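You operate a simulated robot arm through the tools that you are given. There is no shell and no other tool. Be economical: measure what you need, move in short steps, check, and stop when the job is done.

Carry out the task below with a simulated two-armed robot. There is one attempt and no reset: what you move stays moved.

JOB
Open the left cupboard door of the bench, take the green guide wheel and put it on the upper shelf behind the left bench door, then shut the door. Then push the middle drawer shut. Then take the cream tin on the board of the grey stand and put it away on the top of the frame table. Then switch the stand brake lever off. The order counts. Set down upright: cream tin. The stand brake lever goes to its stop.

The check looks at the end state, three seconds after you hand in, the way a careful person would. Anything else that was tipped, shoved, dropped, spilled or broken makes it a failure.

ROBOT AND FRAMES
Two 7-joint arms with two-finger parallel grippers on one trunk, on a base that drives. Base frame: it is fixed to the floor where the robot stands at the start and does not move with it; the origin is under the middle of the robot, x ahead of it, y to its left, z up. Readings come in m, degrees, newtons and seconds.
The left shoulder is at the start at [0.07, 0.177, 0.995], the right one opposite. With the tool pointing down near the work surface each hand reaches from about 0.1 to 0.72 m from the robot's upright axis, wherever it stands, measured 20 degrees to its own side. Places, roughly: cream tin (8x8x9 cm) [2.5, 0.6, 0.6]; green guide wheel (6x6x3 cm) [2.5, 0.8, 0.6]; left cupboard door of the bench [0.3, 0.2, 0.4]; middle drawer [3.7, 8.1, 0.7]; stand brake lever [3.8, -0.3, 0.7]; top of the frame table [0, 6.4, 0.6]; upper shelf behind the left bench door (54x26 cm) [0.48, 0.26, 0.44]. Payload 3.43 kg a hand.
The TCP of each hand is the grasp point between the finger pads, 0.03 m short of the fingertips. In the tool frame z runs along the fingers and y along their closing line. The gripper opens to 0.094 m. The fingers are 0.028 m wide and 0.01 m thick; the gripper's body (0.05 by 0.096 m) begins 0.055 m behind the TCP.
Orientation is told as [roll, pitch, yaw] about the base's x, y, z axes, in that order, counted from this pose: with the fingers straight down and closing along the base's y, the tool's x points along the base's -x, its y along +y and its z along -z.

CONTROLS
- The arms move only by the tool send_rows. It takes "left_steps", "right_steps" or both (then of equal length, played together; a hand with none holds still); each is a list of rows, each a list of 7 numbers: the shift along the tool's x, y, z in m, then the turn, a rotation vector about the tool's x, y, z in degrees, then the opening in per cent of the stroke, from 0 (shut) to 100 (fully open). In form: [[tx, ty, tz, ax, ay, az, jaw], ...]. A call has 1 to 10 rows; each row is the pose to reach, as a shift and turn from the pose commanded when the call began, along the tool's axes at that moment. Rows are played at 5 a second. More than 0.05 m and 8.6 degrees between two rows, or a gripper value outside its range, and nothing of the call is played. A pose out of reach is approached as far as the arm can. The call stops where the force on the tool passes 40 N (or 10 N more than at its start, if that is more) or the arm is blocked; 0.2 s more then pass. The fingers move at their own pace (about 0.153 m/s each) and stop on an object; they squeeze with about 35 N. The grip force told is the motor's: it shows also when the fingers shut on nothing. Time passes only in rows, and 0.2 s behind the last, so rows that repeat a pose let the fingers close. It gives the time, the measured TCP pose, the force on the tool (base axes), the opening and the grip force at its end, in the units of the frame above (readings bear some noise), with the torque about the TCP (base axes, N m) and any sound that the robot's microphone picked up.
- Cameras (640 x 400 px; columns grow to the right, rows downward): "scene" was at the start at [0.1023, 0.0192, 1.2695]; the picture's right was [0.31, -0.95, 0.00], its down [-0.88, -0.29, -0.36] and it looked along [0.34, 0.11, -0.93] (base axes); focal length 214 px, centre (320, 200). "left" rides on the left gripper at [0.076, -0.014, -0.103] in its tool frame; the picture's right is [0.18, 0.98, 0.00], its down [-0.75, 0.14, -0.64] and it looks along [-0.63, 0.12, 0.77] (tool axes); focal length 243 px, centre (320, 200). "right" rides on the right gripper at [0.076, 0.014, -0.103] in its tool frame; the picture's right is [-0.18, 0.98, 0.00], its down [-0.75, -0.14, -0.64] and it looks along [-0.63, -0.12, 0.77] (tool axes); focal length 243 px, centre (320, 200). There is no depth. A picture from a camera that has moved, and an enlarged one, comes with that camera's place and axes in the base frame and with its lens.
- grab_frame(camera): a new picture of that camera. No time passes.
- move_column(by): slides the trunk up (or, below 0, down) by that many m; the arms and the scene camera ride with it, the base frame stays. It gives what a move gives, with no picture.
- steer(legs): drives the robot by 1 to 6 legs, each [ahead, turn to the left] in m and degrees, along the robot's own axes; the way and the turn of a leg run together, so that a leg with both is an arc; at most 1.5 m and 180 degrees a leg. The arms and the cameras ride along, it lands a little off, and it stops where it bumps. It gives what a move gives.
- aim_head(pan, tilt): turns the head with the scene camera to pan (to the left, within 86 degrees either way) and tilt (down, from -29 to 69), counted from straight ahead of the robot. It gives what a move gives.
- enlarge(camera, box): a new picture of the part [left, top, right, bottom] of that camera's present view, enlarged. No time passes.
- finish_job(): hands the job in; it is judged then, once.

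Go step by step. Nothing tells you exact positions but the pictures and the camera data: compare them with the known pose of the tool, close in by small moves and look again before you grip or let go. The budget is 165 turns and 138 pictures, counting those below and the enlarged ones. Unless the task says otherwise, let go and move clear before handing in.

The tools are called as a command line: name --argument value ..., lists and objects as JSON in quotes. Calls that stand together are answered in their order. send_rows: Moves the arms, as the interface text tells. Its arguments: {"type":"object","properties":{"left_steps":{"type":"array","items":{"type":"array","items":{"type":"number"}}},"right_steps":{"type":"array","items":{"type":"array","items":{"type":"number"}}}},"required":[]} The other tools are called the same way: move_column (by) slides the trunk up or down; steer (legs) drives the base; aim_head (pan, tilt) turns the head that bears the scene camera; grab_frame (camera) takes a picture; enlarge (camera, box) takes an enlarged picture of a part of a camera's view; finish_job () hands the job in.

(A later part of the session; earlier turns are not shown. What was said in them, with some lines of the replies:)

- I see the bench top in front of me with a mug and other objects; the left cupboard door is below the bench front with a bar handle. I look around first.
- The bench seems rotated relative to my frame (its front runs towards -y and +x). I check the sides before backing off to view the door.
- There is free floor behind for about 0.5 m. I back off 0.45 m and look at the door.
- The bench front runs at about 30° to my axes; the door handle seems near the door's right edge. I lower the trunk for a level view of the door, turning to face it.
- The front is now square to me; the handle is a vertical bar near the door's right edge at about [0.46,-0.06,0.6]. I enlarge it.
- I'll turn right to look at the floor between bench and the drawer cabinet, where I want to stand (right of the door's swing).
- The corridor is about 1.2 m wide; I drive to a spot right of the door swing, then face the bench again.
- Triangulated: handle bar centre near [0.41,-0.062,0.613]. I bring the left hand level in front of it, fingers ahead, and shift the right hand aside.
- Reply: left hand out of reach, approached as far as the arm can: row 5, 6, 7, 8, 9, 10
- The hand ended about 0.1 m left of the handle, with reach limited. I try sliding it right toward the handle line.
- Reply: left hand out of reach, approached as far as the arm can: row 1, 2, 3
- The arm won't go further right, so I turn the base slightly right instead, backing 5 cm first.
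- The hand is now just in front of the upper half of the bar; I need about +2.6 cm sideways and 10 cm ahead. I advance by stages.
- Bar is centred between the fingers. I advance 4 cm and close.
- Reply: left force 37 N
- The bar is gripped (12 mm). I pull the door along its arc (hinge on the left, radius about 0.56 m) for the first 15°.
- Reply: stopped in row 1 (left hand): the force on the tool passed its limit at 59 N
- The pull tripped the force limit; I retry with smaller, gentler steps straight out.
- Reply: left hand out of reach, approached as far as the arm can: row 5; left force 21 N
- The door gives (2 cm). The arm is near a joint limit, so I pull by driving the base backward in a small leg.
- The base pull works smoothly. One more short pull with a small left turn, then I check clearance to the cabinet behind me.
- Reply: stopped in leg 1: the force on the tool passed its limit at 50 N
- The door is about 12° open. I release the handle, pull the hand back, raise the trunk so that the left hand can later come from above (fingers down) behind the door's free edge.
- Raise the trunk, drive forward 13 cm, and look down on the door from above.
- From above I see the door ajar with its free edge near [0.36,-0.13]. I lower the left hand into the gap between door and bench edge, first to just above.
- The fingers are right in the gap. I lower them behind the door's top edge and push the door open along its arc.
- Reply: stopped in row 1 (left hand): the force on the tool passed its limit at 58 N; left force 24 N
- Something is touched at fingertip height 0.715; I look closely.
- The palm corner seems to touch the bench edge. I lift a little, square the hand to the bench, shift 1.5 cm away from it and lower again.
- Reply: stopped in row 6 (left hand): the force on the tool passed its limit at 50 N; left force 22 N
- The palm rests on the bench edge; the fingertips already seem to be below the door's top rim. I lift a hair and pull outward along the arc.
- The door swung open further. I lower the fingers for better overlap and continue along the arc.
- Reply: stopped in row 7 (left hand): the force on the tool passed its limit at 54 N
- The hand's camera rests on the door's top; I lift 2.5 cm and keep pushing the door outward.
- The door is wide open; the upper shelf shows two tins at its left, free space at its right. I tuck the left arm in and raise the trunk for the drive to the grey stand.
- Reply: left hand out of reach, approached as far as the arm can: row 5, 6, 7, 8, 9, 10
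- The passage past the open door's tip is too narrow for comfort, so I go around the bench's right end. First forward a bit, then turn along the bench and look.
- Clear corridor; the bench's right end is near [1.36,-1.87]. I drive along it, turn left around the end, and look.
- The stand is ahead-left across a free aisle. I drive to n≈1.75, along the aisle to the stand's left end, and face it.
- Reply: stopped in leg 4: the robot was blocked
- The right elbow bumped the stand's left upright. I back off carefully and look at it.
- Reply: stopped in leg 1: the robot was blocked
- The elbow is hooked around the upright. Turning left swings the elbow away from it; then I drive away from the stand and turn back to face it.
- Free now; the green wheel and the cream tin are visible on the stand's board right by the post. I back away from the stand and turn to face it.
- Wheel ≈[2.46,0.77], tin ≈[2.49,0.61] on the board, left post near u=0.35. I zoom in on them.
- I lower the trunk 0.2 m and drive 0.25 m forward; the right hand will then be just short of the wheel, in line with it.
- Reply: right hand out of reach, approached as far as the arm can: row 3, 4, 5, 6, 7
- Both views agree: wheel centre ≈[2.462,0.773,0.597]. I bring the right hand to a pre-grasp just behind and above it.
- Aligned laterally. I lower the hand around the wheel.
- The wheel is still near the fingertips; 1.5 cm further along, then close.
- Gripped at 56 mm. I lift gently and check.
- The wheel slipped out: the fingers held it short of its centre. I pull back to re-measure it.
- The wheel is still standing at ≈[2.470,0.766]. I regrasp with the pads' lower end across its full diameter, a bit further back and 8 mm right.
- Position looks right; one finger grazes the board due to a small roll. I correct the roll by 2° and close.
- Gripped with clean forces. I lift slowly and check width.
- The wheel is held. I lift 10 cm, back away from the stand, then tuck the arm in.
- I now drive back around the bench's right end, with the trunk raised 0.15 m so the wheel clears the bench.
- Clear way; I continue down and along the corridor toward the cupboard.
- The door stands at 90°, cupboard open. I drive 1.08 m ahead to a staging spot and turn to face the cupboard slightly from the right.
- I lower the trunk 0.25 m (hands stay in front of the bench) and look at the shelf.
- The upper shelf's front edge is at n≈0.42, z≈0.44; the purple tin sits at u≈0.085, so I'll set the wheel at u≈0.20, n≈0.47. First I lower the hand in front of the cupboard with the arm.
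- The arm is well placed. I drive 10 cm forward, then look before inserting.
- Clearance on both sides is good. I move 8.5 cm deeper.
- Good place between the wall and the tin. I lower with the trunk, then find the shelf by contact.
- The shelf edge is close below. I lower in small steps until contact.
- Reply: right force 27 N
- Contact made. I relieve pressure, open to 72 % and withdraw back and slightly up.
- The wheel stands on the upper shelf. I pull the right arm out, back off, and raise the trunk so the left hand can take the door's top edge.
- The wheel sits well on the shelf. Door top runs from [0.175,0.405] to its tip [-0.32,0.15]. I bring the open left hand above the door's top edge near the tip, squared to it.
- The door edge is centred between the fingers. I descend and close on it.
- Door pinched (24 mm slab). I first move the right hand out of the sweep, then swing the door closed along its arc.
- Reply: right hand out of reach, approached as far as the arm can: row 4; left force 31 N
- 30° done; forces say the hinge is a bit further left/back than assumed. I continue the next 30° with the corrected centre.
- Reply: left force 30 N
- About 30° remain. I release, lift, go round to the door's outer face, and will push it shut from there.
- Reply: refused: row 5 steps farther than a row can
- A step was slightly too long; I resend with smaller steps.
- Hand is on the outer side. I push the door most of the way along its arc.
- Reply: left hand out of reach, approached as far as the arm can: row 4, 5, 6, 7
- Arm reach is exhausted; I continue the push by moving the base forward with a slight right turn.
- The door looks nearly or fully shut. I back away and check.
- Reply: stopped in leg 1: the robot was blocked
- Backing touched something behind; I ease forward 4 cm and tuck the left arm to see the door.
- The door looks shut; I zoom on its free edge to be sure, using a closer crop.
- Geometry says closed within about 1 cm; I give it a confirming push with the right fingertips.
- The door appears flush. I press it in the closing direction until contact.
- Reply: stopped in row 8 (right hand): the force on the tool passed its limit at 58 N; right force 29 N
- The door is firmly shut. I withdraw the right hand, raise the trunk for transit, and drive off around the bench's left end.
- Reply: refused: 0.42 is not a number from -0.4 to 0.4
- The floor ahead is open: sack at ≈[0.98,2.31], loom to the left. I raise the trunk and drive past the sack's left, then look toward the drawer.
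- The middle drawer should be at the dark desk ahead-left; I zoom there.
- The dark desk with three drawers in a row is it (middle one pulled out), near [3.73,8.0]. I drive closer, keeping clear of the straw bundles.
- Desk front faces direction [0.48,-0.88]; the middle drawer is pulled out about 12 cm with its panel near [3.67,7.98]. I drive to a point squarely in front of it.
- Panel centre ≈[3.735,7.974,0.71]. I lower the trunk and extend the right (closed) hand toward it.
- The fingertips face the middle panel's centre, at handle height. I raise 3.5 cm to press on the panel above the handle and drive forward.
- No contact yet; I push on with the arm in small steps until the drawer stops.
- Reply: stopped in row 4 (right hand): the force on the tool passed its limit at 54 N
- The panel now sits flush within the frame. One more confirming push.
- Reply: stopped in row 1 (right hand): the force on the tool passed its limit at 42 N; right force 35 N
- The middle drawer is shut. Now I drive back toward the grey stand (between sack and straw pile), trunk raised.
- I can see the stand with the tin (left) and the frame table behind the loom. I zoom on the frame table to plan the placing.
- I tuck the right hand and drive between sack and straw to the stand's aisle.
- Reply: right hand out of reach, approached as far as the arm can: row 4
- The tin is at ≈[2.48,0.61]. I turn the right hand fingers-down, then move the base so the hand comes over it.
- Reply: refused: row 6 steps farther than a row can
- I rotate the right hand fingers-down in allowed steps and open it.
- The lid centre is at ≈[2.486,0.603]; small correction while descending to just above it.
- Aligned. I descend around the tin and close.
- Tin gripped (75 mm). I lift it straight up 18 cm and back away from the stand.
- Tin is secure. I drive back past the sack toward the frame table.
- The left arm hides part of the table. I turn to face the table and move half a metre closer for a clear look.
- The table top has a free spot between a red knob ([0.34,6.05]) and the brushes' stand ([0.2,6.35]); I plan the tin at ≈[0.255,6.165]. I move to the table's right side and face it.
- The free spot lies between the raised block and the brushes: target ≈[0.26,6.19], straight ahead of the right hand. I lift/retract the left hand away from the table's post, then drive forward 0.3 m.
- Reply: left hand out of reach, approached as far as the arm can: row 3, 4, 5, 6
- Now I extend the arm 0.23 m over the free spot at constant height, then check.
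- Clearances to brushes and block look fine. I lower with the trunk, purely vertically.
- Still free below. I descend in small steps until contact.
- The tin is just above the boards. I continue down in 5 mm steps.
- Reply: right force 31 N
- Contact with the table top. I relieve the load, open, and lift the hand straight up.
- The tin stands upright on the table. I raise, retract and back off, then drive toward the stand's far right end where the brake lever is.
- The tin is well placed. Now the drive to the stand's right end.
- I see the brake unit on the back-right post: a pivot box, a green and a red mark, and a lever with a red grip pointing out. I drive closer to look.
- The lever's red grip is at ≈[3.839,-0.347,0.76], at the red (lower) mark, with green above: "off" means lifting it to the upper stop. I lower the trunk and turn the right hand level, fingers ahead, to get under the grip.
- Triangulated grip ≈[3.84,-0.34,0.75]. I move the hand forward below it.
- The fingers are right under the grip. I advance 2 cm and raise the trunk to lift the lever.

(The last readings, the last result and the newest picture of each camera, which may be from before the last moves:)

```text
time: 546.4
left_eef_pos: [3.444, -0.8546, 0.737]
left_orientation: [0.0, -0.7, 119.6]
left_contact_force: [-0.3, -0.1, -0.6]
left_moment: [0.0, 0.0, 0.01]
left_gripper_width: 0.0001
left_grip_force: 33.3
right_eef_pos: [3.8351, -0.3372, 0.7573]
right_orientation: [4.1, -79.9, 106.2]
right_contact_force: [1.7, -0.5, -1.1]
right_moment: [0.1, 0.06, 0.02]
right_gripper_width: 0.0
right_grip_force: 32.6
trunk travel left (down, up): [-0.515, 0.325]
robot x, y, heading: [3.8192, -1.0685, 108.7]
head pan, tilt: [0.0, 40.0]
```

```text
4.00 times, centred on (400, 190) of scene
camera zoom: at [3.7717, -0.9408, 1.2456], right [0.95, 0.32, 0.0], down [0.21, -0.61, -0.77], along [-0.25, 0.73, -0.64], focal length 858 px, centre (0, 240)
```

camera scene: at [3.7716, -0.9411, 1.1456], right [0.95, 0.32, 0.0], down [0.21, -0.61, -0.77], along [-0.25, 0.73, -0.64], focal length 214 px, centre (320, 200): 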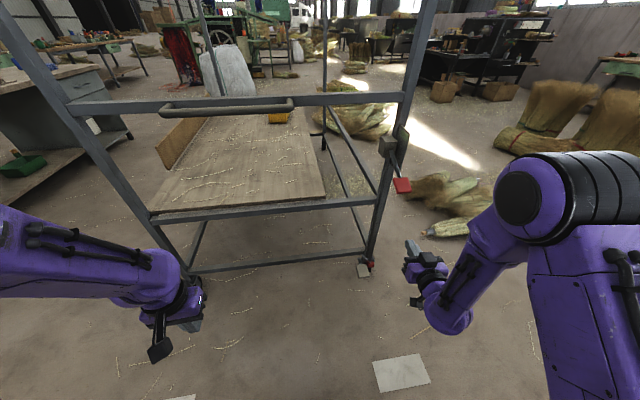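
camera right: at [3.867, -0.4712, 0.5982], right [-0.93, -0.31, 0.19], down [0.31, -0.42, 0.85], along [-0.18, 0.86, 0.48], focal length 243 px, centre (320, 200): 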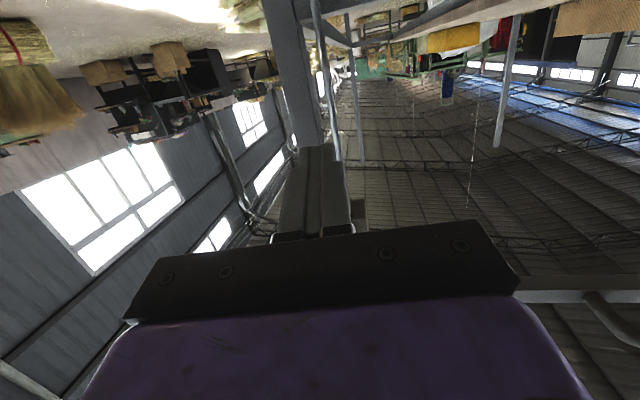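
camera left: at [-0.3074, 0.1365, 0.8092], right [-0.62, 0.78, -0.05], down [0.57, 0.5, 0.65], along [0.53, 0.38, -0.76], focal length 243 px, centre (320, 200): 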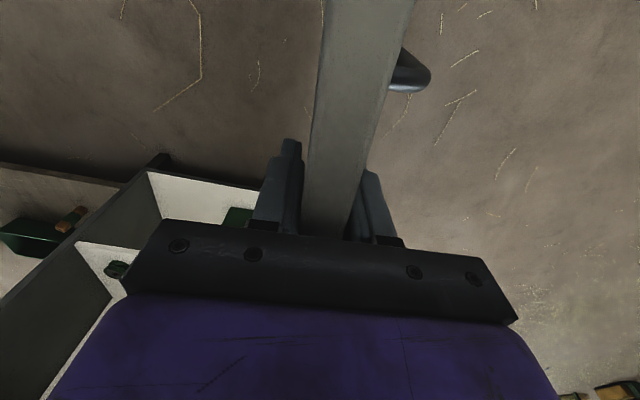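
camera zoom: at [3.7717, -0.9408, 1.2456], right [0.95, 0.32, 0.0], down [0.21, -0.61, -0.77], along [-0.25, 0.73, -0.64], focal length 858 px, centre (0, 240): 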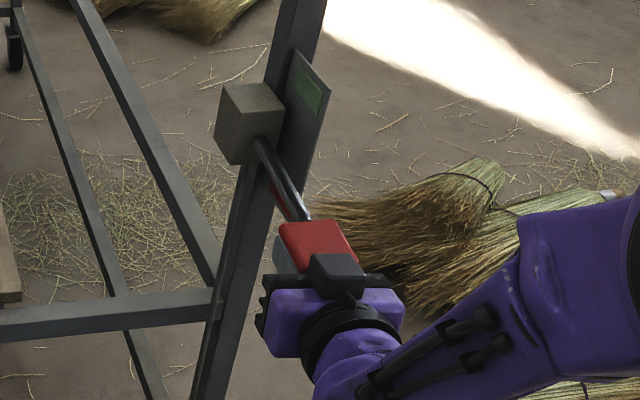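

The lever rides on the fingers and moves up. I continue raising.

move_column --by 0.06

move_column --by 0.05

enlarge --camera "scene" --box '[340, 160, 460, 260]'

```text
time: 547.4
left_eef_pos: [3.4429, -0.8545, 0.7961]
left_orientation: [0.0, -0.8, 119.6]
left_contact_force: [1.1, -0.3, 0.0]
left_moment: [-0.01, -0.03, -0.01]
left_gripper_width: 0.0002
left_grip_force: 33.1
right_eef_pos: [3.8341, -0.3394, 0.8169]
right_orientation: [3.9, -79.8, 106.4]
right_contact_force: [-0.3, -1.1, -0.7]
right_moment: [-0.01, -0.01, 0.02]
right_gripper_width: 0.0002
right_grip_force: 33.0
trunk travel left (down, up): [-0.575, 0.265]
robot x, y, heading: [3.8157, -1.069, 108.6]
head pan, tilt: [0.0, 40.0]
```

```text
time: 548.0
left_eef_pos: [3.4457, -0.8538, 0.8301]
left_orientation: [0.0, -0.6, 119.6]
left_contact_force: [0.3, -1.1, 0.9]
left_moment: [0.04, 0.01, -0.01]
left_gripper_width: 0.0001
left_grip_force: 32.5
right_eef_pos: [3.8373, -0.3449, 0.8367]
right_orientation: [2.1, -77.8, 108.4]
right_contact_force: [1.6, 4.6, -18.1]
right_moment: [-0.41, -0.15, -0.02]
right_gripper_width: 0.0
right_grip_force: 32.9
trunk travel left (down, up): [-0.609, 0.231]
robot x, y, heading: [3.8151, -1.0718, 108.6]
head pan, tilt: [0.0, 40.0]
stopped: the force on the tool passed its limit at 50 N (the readings are from after the stop); the commanded pose is now the measured one
```

```text
4.00 times, centred on (400, 210) of scene
camera zoom: at [3.772, -0.939, 1.3393], right [0.95, 0.32, 0.0], down [0.21, -0.61, -0.77], along [-0.25, 0.72, -0.64], focal length 858 px, centre (0, 160)
```

zoom: 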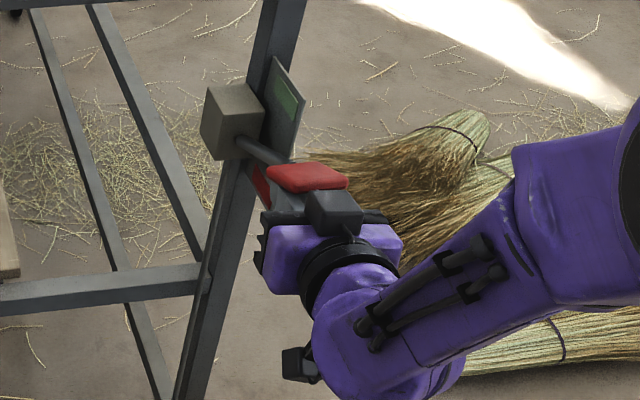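

The lift was stopped at 50 N, probably the upper stop. One more push to confirm, then lower the hand and look.

move_column --by 0.03

move_column --by -0.1

enlarge --camera "scene" --box '[340, 140, 460, 240]'

```text
time: 548.5
left_eef_pos: [3.4446, -0.8543, 0.8404]
left_orientation: [0.1, -0.5, 119.6]
left_contact_force: [0.1, -0.2, -0.2]
left_moment: [-0.01, -0.02, -0.02]
left_gripper_width: 0.0
left_grip_force: 32.8
right_eef_pos: [3.8374, -0.3487, 0.8378]
right_orientation: [1.1, -76.5, 109.5]
right_contact_force: [1.0, -1.9, -8.2]
right_moment: [0.59, 0.23, 0.04]
right_gripper_width: 0.0001
right_grip_force: 33.1
trunk travel left (down, up): [-0.619, 0.221]
robot x, y, heading: [3.816, -1.0731, 108.5]
head pan, tilt: [0.0, 40.0]
stopped: the force on the tool passed its limit at 49 N (the readings are from after the stop); the commanded pose is now the measured one
```

```text
time: 549.8
left_eef_pos: [3.4441, -0.8548, 0.7406]
left_orientation: [0.1, -0.7, 119.5]
left_contact_force: [0.3, 1.2, -0.1]
left_moment: [0.02, 0.01, -0.01]
left_gripper_width: 0.0
left_grip_force: 32.7
right_eef_pos: [3.8374, -0.3497, 0.7418]
right_orientation: [1.2, -76.9, 109.3]
right_contact_force: [0.6, -1.1, 0.2]
right_moment: [-0.01, -0.02, 0.01]
right_gripper_width: 0.0
right_grip_force: 33.2
trunk travel left (down, up): [-0.519, 0.321]
robot x, y, heading: [3.8118, -1.0713, 108.7]
head pan, tilt: [0.0, 40.0]
```

```text
4.00 times, centred on (400, 190) of scene
camera zoom: at [3.7718, -0.9416, 1.2498], right [0.95, 0.32, 0.0], down [0.21, -0.61, -0.77], along [-0.25, 0.73, -0.64], focal length 858 px, centre (0, 240)
```

zoom: 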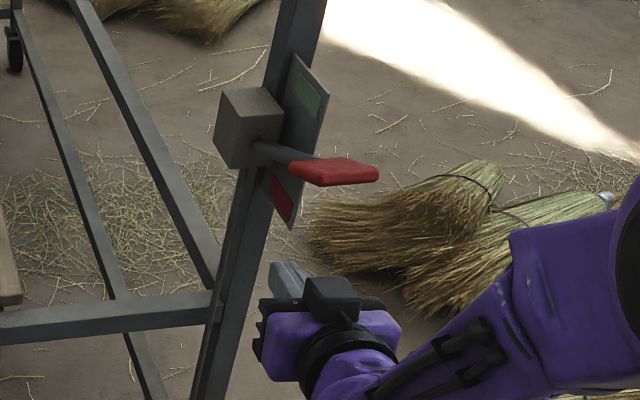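

The lever stays up at the green mark, against its stop. I withdraw clear and hand in.

send_rows --right_steps '[[0, 0, -0.04, 0, 0, 0, 0], [0, 0, -0.08, 0, 0, 0, 0], [0, 0, -0.12, 0, 0, 0, 0]]'

steer --legs '[[-0.15, 0]]'

grab_frame --camera "scene"

```text
time: 550.6
left_eef_pos: [3.4449, -0.8548, 0.7429]
left_orientation: [0.0, -0.9, 119.6]
left_contact_force: [0.0, -0.5, 0.9]
left_moment: [-0.01, 0.03, -0.01]
left_gripper_width: 0.0001
left_grip_force: 33.1
right_eef_pos: [3.8802, -0.4616, 0.7691]
right_orientation: [1.5, -77.1, 109.2]
right_contact_force: [0.0, 0.0, 1.0]
right_moment: [0.0, -0.01, 0.02]
right_gripper_width: 0.0
right_grip_force: 32.6
trunk travel left (down, up): [-0.519, 0.321]
robot x, y, heading: [3.8124, -1.0715, 108.7]
head pan, tilt: [0.0, 40.0]
```

```text
time: 552.0
left_eef_pos: [3.493, -1.0007, 0.7411]
left_orientation: [0.0, -0.9, 119.8]
left_contact_force: [0.8, -0.1, -0.5]
left_moment: [0.03, 0.03, -0.03]
left_gripper_width: 0.0001
left_grip_force: 32.6
right_eef_pos: [3.9289, -0.6057, 0.7689]
right_orientation: [1.3, -77.1, 109.4]
right_contact_force: [-0.9, 0.0, 0.2]
right_moment: [0.01, -0.04, -0.04]
right_gripper_width: 0.0
right_grip_force: 33.1
trunk travel left (down, up): [-0.519, 0.321]
robot x, y, heading: [3.8645, -1.2148, 108.5]
head pan, tilt: [0.0, 40.0]
```

```text
10 pictures are left
camera scene: at [3.8208, -1.0866, 1.2499], right [0.95, 0.32, 0.0], down [0.21, -0.61, -0.77], along [-0.25, 0.73, -0.64], focal length 214 px, centre (320, 200)
```

scene: 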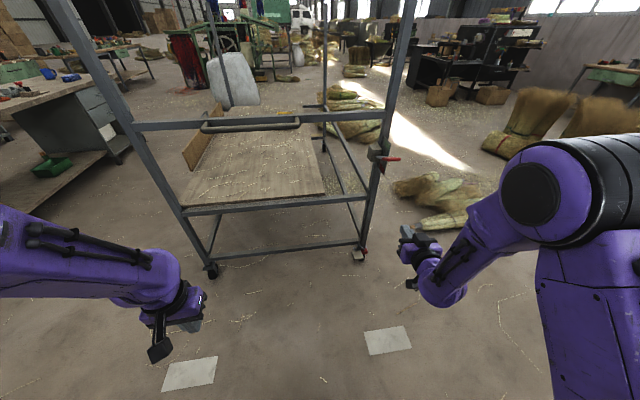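

The lever is up at its stop, both hands are empty and clear, and the wheel, door, drawer and tin are done in the order asked.

finish_job

```text
The job is handed in.
```

I handed the job in with all the steps done in the order you gave; no verdict has come back yet.

- **Wheel and cupboard:** The green guide wheel stands on the upper shelf. A last push on the left bench door showed it was fully shut.
- **Middle drawer:** It is pushed shut, flush with the drawers beside it.
- **Cream tin:** It stands upright on the frame table, between the raised block and the brushes.
- **Stand brake lever:** It is raised to its upper stop, next to the green mark. I saw no lettering, so I took "off" to be the green end because it started at the red one.

**Bumps:** On the way to the wheel, my right elbow caught the grey stand's left upright, and it took a turn to free it. Later, backing away from the cupboard, I touched something behind me, probably the drawer cabinet. In the later pictures I took of the stand, nothing looked tipped. I did not check whether the stand had shifted slightly, and I did not look at the cabinet again.
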